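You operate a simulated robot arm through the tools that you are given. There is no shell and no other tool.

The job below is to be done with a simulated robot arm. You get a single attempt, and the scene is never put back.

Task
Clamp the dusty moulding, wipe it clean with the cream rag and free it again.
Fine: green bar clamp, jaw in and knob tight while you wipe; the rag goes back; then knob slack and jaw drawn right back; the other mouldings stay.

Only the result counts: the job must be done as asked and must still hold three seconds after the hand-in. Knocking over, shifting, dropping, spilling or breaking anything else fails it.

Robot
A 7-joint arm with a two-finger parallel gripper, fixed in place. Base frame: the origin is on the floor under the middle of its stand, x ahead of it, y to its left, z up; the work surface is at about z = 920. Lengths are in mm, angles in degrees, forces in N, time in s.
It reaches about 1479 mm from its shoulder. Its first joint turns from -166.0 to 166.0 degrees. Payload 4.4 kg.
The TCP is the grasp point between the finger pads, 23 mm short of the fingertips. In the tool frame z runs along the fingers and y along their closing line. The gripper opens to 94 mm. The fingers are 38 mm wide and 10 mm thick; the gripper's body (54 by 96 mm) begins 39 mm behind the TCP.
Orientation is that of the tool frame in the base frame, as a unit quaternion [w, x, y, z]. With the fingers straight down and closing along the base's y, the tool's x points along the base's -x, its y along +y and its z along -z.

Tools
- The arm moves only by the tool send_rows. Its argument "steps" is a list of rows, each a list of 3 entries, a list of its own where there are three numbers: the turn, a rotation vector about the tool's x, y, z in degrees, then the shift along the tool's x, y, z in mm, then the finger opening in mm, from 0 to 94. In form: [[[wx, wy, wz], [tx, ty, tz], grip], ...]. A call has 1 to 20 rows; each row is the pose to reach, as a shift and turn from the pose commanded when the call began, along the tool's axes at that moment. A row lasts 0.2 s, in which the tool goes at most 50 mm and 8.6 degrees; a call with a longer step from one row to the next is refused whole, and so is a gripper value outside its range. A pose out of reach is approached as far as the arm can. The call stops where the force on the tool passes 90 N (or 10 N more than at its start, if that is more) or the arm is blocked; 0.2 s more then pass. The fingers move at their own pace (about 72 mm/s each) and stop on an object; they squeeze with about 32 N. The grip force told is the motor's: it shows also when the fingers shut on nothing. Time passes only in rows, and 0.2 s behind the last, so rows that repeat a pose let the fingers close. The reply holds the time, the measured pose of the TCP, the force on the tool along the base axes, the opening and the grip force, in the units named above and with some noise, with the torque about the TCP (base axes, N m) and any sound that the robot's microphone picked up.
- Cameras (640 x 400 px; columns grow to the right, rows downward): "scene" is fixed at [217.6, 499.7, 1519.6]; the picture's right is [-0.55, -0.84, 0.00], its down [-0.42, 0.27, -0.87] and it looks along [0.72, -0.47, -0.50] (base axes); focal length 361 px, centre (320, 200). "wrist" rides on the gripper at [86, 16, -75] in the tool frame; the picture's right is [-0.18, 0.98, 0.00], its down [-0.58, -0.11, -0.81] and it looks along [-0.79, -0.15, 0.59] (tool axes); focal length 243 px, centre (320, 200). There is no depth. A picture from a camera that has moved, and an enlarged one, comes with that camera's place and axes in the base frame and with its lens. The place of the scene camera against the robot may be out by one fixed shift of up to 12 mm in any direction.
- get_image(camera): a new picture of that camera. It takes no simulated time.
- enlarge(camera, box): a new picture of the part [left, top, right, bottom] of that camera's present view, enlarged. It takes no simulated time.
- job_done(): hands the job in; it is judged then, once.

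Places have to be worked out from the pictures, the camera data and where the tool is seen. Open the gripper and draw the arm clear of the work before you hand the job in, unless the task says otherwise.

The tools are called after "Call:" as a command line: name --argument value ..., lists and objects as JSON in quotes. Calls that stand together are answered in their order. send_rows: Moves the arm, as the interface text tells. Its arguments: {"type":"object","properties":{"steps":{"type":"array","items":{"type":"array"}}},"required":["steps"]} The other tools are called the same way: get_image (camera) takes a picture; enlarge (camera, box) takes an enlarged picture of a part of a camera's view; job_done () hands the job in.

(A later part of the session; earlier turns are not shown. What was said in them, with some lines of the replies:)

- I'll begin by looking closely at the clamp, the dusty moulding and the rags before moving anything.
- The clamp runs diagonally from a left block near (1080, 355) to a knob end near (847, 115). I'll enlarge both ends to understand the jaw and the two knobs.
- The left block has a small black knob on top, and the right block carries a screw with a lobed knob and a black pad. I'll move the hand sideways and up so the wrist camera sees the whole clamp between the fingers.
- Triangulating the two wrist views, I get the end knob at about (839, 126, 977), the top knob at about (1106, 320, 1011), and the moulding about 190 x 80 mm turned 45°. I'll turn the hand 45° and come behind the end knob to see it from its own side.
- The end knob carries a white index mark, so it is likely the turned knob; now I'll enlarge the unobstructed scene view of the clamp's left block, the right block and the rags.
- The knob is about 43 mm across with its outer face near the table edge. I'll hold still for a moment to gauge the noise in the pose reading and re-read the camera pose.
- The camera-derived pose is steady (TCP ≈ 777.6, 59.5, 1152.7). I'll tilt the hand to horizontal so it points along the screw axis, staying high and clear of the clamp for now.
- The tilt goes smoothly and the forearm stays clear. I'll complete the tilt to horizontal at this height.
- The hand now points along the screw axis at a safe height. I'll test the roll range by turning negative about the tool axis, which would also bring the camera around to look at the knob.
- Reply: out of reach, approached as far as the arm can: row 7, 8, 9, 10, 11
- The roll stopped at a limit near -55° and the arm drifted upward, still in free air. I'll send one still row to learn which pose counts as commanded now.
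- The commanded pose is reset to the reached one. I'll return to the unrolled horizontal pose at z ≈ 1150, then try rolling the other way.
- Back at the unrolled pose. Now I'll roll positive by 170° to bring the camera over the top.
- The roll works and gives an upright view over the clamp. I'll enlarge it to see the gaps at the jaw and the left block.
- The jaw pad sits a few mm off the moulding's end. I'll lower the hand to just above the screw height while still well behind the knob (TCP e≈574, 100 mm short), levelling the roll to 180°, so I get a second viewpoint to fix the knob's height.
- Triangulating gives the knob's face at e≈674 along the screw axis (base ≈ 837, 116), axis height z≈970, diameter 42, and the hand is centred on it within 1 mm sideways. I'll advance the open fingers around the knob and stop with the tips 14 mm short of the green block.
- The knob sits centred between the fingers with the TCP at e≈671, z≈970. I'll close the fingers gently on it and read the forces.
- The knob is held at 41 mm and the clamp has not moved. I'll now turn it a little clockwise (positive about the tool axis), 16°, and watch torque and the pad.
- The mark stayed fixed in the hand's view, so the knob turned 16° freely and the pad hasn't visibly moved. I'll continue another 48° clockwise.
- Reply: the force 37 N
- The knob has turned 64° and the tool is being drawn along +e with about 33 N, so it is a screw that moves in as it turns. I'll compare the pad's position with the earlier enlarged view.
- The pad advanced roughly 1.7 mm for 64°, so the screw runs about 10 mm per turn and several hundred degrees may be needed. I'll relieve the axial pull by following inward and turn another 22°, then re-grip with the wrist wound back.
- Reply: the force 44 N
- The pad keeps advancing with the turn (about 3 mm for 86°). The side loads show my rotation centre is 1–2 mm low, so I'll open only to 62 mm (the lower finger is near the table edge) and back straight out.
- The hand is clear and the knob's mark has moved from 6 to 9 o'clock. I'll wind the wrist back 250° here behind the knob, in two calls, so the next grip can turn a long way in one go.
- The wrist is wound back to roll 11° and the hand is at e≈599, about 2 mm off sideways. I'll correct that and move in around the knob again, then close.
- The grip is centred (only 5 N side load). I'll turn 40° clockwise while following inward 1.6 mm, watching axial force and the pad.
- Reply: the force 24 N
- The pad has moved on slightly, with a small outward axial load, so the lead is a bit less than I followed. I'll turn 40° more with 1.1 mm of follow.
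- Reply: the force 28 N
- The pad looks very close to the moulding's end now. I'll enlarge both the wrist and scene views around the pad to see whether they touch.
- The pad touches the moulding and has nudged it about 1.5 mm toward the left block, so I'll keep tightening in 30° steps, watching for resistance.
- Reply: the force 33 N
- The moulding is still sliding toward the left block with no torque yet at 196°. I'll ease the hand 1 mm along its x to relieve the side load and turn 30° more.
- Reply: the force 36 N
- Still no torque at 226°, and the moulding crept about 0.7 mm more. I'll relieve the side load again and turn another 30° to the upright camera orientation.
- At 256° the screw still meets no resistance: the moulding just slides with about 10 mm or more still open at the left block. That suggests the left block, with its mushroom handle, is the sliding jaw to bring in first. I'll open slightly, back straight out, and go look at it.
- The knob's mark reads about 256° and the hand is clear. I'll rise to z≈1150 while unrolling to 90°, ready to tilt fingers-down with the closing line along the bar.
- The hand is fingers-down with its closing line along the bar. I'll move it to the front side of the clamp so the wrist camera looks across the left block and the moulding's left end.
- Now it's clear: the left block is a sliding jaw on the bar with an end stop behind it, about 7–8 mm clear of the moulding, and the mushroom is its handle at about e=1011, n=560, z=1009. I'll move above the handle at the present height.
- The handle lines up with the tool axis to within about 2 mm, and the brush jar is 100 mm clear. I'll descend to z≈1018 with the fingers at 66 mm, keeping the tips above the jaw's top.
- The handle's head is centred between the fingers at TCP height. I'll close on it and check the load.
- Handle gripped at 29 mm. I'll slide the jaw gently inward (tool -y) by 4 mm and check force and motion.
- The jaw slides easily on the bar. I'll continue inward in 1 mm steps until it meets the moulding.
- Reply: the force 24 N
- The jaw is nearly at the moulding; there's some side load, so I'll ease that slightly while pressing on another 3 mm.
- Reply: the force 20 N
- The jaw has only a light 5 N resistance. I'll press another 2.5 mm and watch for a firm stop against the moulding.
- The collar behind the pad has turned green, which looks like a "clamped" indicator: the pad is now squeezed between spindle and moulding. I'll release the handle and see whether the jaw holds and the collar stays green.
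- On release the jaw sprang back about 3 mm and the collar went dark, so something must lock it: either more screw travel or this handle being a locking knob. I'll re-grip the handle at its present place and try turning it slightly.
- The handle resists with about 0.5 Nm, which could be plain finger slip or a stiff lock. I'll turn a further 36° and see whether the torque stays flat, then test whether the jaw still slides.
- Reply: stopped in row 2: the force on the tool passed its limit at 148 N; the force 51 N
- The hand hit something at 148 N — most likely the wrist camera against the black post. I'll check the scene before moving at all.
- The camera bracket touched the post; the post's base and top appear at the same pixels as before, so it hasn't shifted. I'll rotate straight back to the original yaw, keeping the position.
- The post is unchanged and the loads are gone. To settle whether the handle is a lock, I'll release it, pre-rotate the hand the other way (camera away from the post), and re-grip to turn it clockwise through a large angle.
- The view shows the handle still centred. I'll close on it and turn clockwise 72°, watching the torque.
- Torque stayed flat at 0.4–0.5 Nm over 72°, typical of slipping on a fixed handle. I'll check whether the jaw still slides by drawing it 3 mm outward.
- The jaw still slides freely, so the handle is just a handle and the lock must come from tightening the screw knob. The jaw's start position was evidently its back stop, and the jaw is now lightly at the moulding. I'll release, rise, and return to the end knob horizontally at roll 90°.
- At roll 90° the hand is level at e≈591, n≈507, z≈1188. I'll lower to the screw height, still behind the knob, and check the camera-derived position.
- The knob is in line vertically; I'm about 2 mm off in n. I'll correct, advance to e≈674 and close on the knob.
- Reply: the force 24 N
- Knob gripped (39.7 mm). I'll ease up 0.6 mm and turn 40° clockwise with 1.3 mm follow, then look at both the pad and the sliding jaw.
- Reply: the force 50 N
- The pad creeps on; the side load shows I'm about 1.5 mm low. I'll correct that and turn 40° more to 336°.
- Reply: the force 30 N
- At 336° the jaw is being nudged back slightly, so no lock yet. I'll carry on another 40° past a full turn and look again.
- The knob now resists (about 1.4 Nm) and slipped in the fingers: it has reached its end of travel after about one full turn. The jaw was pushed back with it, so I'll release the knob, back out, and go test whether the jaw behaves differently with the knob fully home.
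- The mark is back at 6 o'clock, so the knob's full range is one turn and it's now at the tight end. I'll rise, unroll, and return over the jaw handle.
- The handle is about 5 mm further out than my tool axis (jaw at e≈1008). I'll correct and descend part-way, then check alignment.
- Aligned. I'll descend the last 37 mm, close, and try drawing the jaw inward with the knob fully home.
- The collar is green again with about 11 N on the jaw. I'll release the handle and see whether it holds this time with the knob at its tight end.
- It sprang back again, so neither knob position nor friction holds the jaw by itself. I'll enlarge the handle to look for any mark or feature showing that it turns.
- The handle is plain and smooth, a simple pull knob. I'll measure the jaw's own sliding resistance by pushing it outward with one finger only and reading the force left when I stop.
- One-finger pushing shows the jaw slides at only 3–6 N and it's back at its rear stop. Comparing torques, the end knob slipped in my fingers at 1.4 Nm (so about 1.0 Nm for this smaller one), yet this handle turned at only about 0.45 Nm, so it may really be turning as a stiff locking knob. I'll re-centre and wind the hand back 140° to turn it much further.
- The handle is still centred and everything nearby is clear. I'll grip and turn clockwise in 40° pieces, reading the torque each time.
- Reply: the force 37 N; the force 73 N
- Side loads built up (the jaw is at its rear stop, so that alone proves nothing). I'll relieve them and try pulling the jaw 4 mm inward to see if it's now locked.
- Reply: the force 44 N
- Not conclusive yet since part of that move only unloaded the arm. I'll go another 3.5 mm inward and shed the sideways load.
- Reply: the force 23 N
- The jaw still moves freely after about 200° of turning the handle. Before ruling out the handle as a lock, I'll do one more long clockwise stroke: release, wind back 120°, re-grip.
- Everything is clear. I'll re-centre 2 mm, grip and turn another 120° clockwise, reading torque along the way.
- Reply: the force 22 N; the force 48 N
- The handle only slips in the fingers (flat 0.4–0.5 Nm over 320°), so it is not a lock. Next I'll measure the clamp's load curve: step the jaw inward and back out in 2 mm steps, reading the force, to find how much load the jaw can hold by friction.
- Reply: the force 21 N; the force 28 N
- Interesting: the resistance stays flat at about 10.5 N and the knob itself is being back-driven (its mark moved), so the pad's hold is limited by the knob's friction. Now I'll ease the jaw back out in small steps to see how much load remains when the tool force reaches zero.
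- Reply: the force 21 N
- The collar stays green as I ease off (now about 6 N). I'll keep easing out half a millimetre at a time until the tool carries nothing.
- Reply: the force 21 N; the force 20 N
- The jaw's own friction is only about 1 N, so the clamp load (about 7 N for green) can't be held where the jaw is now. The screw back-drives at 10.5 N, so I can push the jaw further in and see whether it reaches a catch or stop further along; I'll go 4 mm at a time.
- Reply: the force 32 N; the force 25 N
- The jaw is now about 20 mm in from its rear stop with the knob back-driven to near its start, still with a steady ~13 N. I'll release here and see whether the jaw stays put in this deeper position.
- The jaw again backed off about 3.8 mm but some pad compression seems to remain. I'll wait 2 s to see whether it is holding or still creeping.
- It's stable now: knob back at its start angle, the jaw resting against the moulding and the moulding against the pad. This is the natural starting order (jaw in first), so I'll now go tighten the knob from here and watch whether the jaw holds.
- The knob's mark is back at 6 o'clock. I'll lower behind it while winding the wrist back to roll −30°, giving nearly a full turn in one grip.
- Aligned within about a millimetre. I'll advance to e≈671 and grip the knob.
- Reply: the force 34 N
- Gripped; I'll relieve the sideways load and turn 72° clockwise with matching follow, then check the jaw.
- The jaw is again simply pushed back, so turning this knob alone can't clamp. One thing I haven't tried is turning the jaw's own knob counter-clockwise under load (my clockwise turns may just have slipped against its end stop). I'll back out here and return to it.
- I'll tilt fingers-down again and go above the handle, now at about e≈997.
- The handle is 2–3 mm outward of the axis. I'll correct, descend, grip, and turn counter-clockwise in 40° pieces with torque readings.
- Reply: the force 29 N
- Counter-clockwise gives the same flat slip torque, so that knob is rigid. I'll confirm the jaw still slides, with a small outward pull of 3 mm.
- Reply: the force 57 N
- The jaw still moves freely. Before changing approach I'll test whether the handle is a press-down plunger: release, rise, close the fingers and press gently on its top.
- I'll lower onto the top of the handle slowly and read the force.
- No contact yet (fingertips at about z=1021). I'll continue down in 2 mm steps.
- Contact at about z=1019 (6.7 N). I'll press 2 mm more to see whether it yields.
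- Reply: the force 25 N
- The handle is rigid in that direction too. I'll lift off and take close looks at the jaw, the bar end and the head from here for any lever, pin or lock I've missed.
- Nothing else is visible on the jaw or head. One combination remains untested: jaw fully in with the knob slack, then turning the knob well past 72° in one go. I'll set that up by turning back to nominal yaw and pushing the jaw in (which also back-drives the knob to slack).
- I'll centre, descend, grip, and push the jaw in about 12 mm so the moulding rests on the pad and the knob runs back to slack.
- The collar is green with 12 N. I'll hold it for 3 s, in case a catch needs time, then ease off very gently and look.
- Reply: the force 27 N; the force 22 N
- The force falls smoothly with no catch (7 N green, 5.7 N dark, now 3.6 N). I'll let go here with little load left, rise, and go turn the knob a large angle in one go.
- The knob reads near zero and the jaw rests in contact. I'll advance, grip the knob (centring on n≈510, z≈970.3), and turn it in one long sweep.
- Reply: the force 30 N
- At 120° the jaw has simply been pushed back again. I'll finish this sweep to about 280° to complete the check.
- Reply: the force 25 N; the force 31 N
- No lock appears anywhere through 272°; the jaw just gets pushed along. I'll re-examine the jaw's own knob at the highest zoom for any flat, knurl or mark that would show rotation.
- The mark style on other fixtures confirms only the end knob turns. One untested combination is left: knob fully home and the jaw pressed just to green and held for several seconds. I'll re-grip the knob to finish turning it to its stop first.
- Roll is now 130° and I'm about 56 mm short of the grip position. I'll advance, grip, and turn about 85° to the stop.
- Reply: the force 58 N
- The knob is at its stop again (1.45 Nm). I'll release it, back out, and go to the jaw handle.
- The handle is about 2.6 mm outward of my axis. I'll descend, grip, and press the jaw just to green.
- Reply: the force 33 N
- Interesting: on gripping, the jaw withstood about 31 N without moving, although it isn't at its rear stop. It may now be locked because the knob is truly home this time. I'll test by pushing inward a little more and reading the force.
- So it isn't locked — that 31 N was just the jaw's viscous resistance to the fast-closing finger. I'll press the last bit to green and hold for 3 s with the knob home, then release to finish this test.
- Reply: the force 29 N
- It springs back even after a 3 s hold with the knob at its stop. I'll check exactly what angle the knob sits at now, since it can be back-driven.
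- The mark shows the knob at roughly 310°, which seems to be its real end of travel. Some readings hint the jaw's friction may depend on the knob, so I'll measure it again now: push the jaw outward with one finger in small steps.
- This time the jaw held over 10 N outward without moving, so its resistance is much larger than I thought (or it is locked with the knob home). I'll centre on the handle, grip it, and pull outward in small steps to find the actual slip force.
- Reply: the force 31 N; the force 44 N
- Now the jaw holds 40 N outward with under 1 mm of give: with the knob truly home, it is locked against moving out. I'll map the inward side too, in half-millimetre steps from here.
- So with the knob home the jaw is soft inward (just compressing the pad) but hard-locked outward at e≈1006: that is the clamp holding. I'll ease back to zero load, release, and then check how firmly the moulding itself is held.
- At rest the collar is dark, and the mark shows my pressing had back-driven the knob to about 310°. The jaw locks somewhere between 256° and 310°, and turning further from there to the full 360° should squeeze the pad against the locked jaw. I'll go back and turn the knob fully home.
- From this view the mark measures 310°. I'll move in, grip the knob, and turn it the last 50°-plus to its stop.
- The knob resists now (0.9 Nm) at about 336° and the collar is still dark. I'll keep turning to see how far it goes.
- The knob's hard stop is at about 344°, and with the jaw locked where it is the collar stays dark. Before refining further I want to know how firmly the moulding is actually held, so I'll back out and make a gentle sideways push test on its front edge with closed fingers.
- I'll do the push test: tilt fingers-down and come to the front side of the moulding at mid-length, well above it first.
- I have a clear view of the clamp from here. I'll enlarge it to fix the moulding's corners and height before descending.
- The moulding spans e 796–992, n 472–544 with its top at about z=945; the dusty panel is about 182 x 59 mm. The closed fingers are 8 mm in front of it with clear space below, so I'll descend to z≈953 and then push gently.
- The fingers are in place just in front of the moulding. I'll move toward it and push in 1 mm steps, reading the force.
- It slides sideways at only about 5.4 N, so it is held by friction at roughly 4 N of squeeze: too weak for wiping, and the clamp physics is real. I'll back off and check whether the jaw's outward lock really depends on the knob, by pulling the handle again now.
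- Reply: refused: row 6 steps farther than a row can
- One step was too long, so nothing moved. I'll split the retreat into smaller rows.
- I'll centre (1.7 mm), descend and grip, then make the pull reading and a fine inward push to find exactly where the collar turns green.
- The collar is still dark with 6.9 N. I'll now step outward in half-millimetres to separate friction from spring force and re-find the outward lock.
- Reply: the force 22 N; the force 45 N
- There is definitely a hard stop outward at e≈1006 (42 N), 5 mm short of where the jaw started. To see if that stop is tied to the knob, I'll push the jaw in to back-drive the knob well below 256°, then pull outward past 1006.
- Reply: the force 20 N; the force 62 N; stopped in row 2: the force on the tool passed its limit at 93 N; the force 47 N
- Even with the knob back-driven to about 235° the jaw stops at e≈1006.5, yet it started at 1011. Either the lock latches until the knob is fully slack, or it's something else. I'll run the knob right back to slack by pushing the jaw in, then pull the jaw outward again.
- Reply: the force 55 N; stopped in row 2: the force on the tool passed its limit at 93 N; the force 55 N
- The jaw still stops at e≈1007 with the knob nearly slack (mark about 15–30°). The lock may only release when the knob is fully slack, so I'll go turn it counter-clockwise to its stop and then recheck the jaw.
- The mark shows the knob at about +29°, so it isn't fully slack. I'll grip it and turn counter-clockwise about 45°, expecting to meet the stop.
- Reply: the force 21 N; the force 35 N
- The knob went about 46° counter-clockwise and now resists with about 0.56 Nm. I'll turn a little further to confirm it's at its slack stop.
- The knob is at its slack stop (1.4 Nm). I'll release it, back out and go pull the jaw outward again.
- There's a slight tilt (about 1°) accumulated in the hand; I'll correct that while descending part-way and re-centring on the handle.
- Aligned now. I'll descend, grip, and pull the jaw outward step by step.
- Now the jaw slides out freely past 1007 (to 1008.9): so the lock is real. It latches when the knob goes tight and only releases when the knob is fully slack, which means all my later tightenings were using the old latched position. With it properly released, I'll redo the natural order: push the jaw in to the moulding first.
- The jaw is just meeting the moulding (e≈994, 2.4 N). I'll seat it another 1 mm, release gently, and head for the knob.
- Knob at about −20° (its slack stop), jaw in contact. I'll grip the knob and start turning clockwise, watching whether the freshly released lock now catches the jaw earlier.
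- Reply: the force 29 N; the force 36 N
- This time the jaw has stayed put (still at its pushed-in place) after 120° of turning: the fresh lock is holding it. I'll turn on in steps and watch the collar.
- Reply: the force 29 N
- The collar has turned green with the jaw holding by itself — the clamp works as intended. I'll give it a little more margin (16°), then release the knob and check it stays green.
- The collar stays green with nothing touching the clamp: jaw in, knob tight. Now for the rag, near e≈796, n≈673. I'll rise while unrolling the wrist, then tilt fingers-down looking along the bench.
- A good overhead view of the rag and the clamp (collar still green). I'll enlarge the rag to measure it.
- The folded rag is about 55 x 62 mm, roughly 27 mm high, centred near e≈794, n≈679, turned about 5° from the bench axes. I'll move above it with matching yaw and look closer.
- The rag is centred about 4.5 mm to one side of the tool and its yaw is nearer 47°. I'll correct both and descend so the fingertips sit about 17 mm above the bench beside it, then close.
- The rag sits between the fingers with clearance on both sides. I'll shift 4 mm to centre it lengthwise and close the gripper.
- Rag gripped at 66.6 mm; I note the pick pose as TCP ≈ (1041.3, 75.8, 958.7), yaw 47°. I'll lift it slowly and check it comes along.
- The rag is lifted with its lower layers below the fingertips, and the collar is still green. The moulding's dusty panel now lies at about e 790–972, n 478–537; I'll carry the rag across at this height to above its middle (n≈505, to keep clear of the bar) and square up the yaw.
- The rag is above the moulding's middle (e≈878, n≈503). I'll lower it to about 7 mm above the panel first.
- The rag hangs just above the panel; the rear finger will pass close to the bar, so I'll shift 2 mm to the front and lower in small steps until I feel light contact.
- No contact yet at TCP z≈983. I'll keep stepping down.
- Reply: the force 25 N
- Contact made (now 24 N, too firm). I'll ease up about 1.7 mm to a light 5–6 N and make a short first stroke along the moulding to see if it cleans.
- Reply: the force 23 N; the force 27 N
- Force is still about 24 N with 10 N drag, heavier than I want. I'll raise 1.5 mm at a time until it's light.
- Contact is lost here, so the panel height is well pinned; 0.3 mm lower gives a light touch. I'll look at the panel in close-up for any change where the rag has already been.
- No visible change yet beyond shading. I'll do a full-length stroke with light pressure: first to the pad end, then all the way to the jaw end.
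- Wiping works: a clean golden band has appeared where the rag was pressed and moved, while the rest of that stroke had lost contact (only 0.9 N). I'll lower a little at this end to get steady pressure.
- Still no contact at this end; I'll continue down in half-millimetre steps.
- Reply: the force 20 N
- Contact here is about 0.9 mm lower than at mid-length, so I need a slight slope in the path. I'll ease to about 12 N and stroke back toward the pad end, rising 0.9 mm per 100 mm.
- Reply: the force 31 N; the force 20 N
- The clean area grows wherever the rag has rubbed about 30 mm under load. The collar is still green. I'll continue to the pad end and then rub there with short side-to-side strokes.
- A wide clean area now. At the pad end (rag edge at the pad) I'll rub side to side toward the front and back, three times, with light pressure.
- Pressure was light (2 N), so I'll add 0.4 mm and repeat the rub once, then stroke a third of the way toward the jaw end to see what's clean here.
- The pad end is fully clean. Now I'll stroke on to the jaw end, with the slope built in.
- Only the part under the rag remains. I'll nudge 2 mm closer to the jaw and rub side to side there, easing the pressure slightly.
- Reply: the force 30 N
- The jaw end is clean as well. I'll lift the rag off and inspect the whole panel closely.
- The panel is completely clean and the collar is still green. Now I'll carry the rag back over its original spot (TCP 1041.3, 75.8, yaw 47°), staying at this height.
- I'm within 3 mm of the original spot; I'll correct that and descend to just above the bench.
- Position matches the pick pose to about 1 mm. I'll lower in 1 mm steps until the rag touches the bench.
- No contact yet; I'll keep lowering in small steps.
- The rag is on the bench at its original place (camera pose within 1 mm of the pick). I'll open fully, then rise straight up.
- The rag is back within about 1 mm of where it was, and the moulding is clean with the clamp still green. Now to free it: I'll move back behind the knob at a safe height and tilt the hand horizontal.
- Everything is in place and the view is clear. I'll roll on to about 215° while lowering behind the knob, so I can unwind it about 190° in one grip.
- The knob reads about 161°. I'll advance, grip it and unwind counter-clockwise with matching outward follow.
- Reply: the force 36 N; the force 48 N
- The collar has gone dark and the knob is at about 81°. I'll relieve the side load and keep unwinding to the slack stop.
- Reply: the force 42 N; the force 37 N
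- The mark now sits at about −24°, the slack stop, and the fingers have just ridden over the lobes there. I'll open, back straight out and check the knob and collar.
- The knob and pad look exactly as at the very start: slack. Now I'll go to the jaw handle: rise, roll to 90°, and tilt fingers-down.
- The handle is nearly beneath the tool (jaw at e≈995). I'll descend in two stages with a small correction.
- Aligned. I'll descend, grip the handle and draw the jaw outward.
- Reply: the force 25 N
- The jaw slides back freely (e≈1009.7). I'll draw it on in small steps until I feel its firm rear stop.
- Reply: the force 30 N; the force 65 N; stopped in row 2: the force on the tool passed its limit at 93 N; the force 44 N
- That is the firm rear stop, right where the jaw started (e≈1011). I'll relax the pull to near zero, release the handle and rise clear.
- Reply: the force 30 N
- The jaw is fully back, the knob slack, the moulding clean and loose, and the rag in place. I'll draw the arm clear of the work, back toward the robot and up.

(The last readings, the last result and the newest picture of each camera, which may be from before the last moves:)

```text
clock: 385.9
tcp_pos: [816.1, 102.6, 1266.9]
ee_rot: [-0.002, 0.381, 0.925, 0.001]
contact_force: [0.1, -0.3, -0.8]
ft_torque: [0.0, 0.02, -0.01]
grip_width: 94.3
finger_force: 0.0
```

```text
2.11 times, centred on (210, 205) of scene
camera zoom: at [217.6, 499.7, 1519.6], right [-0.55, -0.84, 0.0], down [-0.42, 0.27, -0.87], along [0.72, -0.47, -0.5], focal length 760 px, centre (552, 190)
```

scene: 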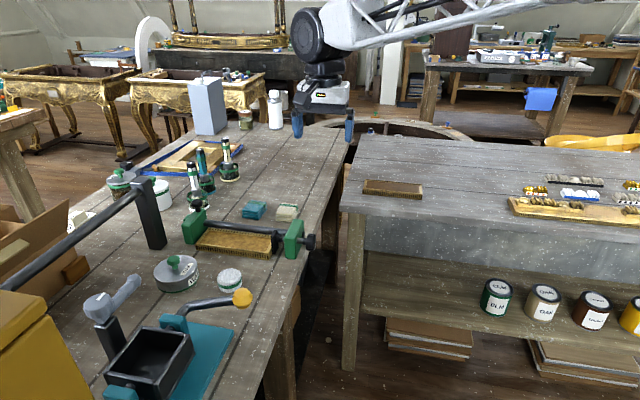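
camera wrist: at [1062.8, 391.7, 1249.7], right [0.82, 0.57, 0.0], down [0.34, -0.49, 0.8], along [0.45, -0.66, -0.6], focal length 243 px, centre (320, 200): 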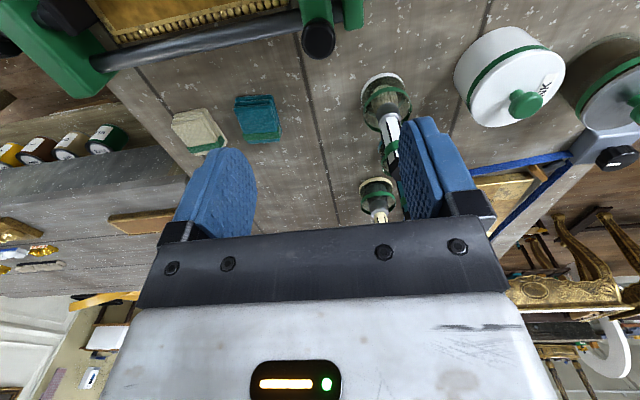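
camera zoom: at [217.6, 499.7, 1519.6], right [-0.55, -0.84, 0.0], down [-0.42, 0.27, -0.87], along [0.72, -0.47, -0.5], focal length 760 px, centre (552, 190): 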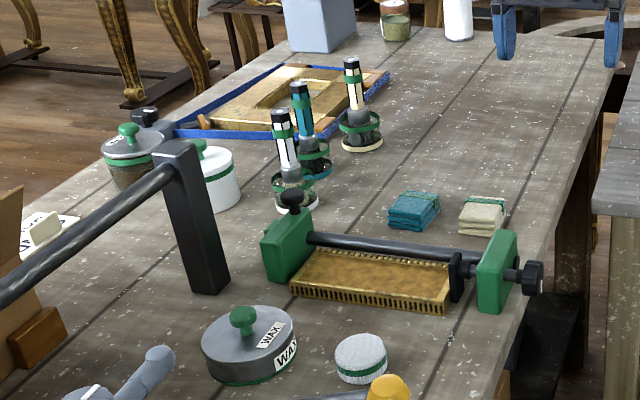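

Everything matches the starting layout except the now-clean moulding. One last look at the panel from the wrist camera for leftover dust before handing in.

Call:
get_image --camera "wrist"

Call:
enlarge --camera "scene" --box '[190, 215, 285, 265]'

Call:
enlarge --camera "scene" --box '[340, 140, 640, 330]'

```text
taken
camera wrist: at [765.8, 175.8, 1342.1], right [0.82, 0.57, 0.0], down [0.34, -0.49, 0.8], along [0.45, -0.66, -0.6], focal length 243 px, centre (320, 200)
```

wrist: 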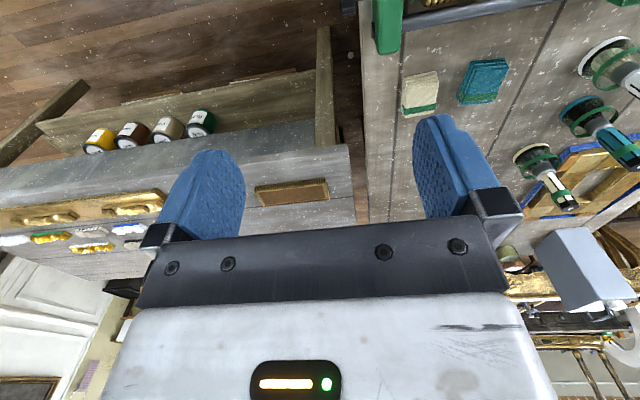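

```text
6.74 times, centred on (238, 240) of scene
camera zoom: at [217.6, 499.7, 1519.6], right [-0.55, -0.84, 0.0], down [-0.42, 0.27, -0.87], along [0.72, -0.47, -0.5], focal length 2433 px, centre (876, -70)
```

zoom: 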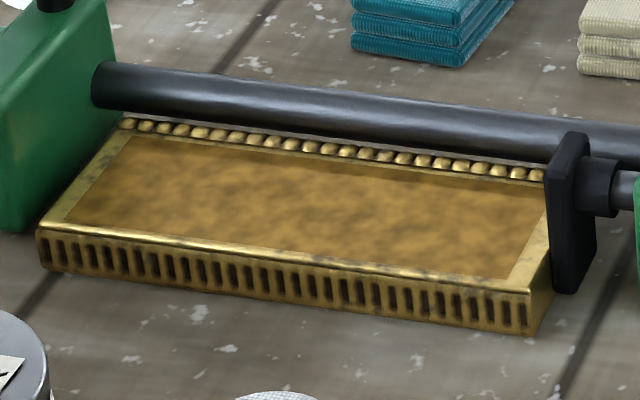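

```text
2.11 times, centred on (490, 235) of scene
camera zoom: at [217.6, 499.7, 1519.6], right [-0.55, -0.84, 0.0], down [-0.42, 0.27, -0.87], along [0.72, -0.47, -0.5], focal length 760 px, centre (-38, 126)
```

zoom: 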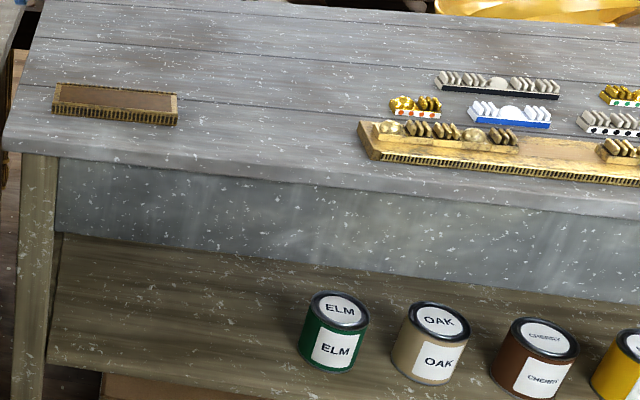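

The panel is clean with no grey left, and the jaw is at its rear stop with the knob slack. The rag is back in place, the other mouldings look untouched, and the arm is open and clear. I'm handing the job in.

Call:
job_done

```text
The job is handed in.
```

The dusty moulding is wiped clean, the clamp is released, and I've handed the job in. I don't have a verdict back yet.

- **While wiping:** The jaw was in and the knob tight. The collar behind the clamp pad stayed green in every picture I checked, and I took that as the sign the clamp was gripping.
- **Moulding:** No grey dust shows anywhere on the panel in the last close-up.
- **Rag:** It is back within about 1 mm of its original spot.
- **Clamp:** The knob is unwound to its slack stop, and the jaw is drawn back to its rear stop, where it started.
- **Other mouldings:** They look unmoved in the last picture. The open gripper and arm are clear of the bench.

**Risks for the judging:**
- **Knock against the post:** While I was working out how the clamp locks, the wrist camera hit the black post beside it, with a peak of about 148 N. The post shows at the same place in the pictures before and after, so I don't think it moved.
- **Moulding shift:** The moulding itself ended a few millimetres from where it first lay. Some of that came from being clamped. The rest came from a light sideways push I made to test how firmly it was held.
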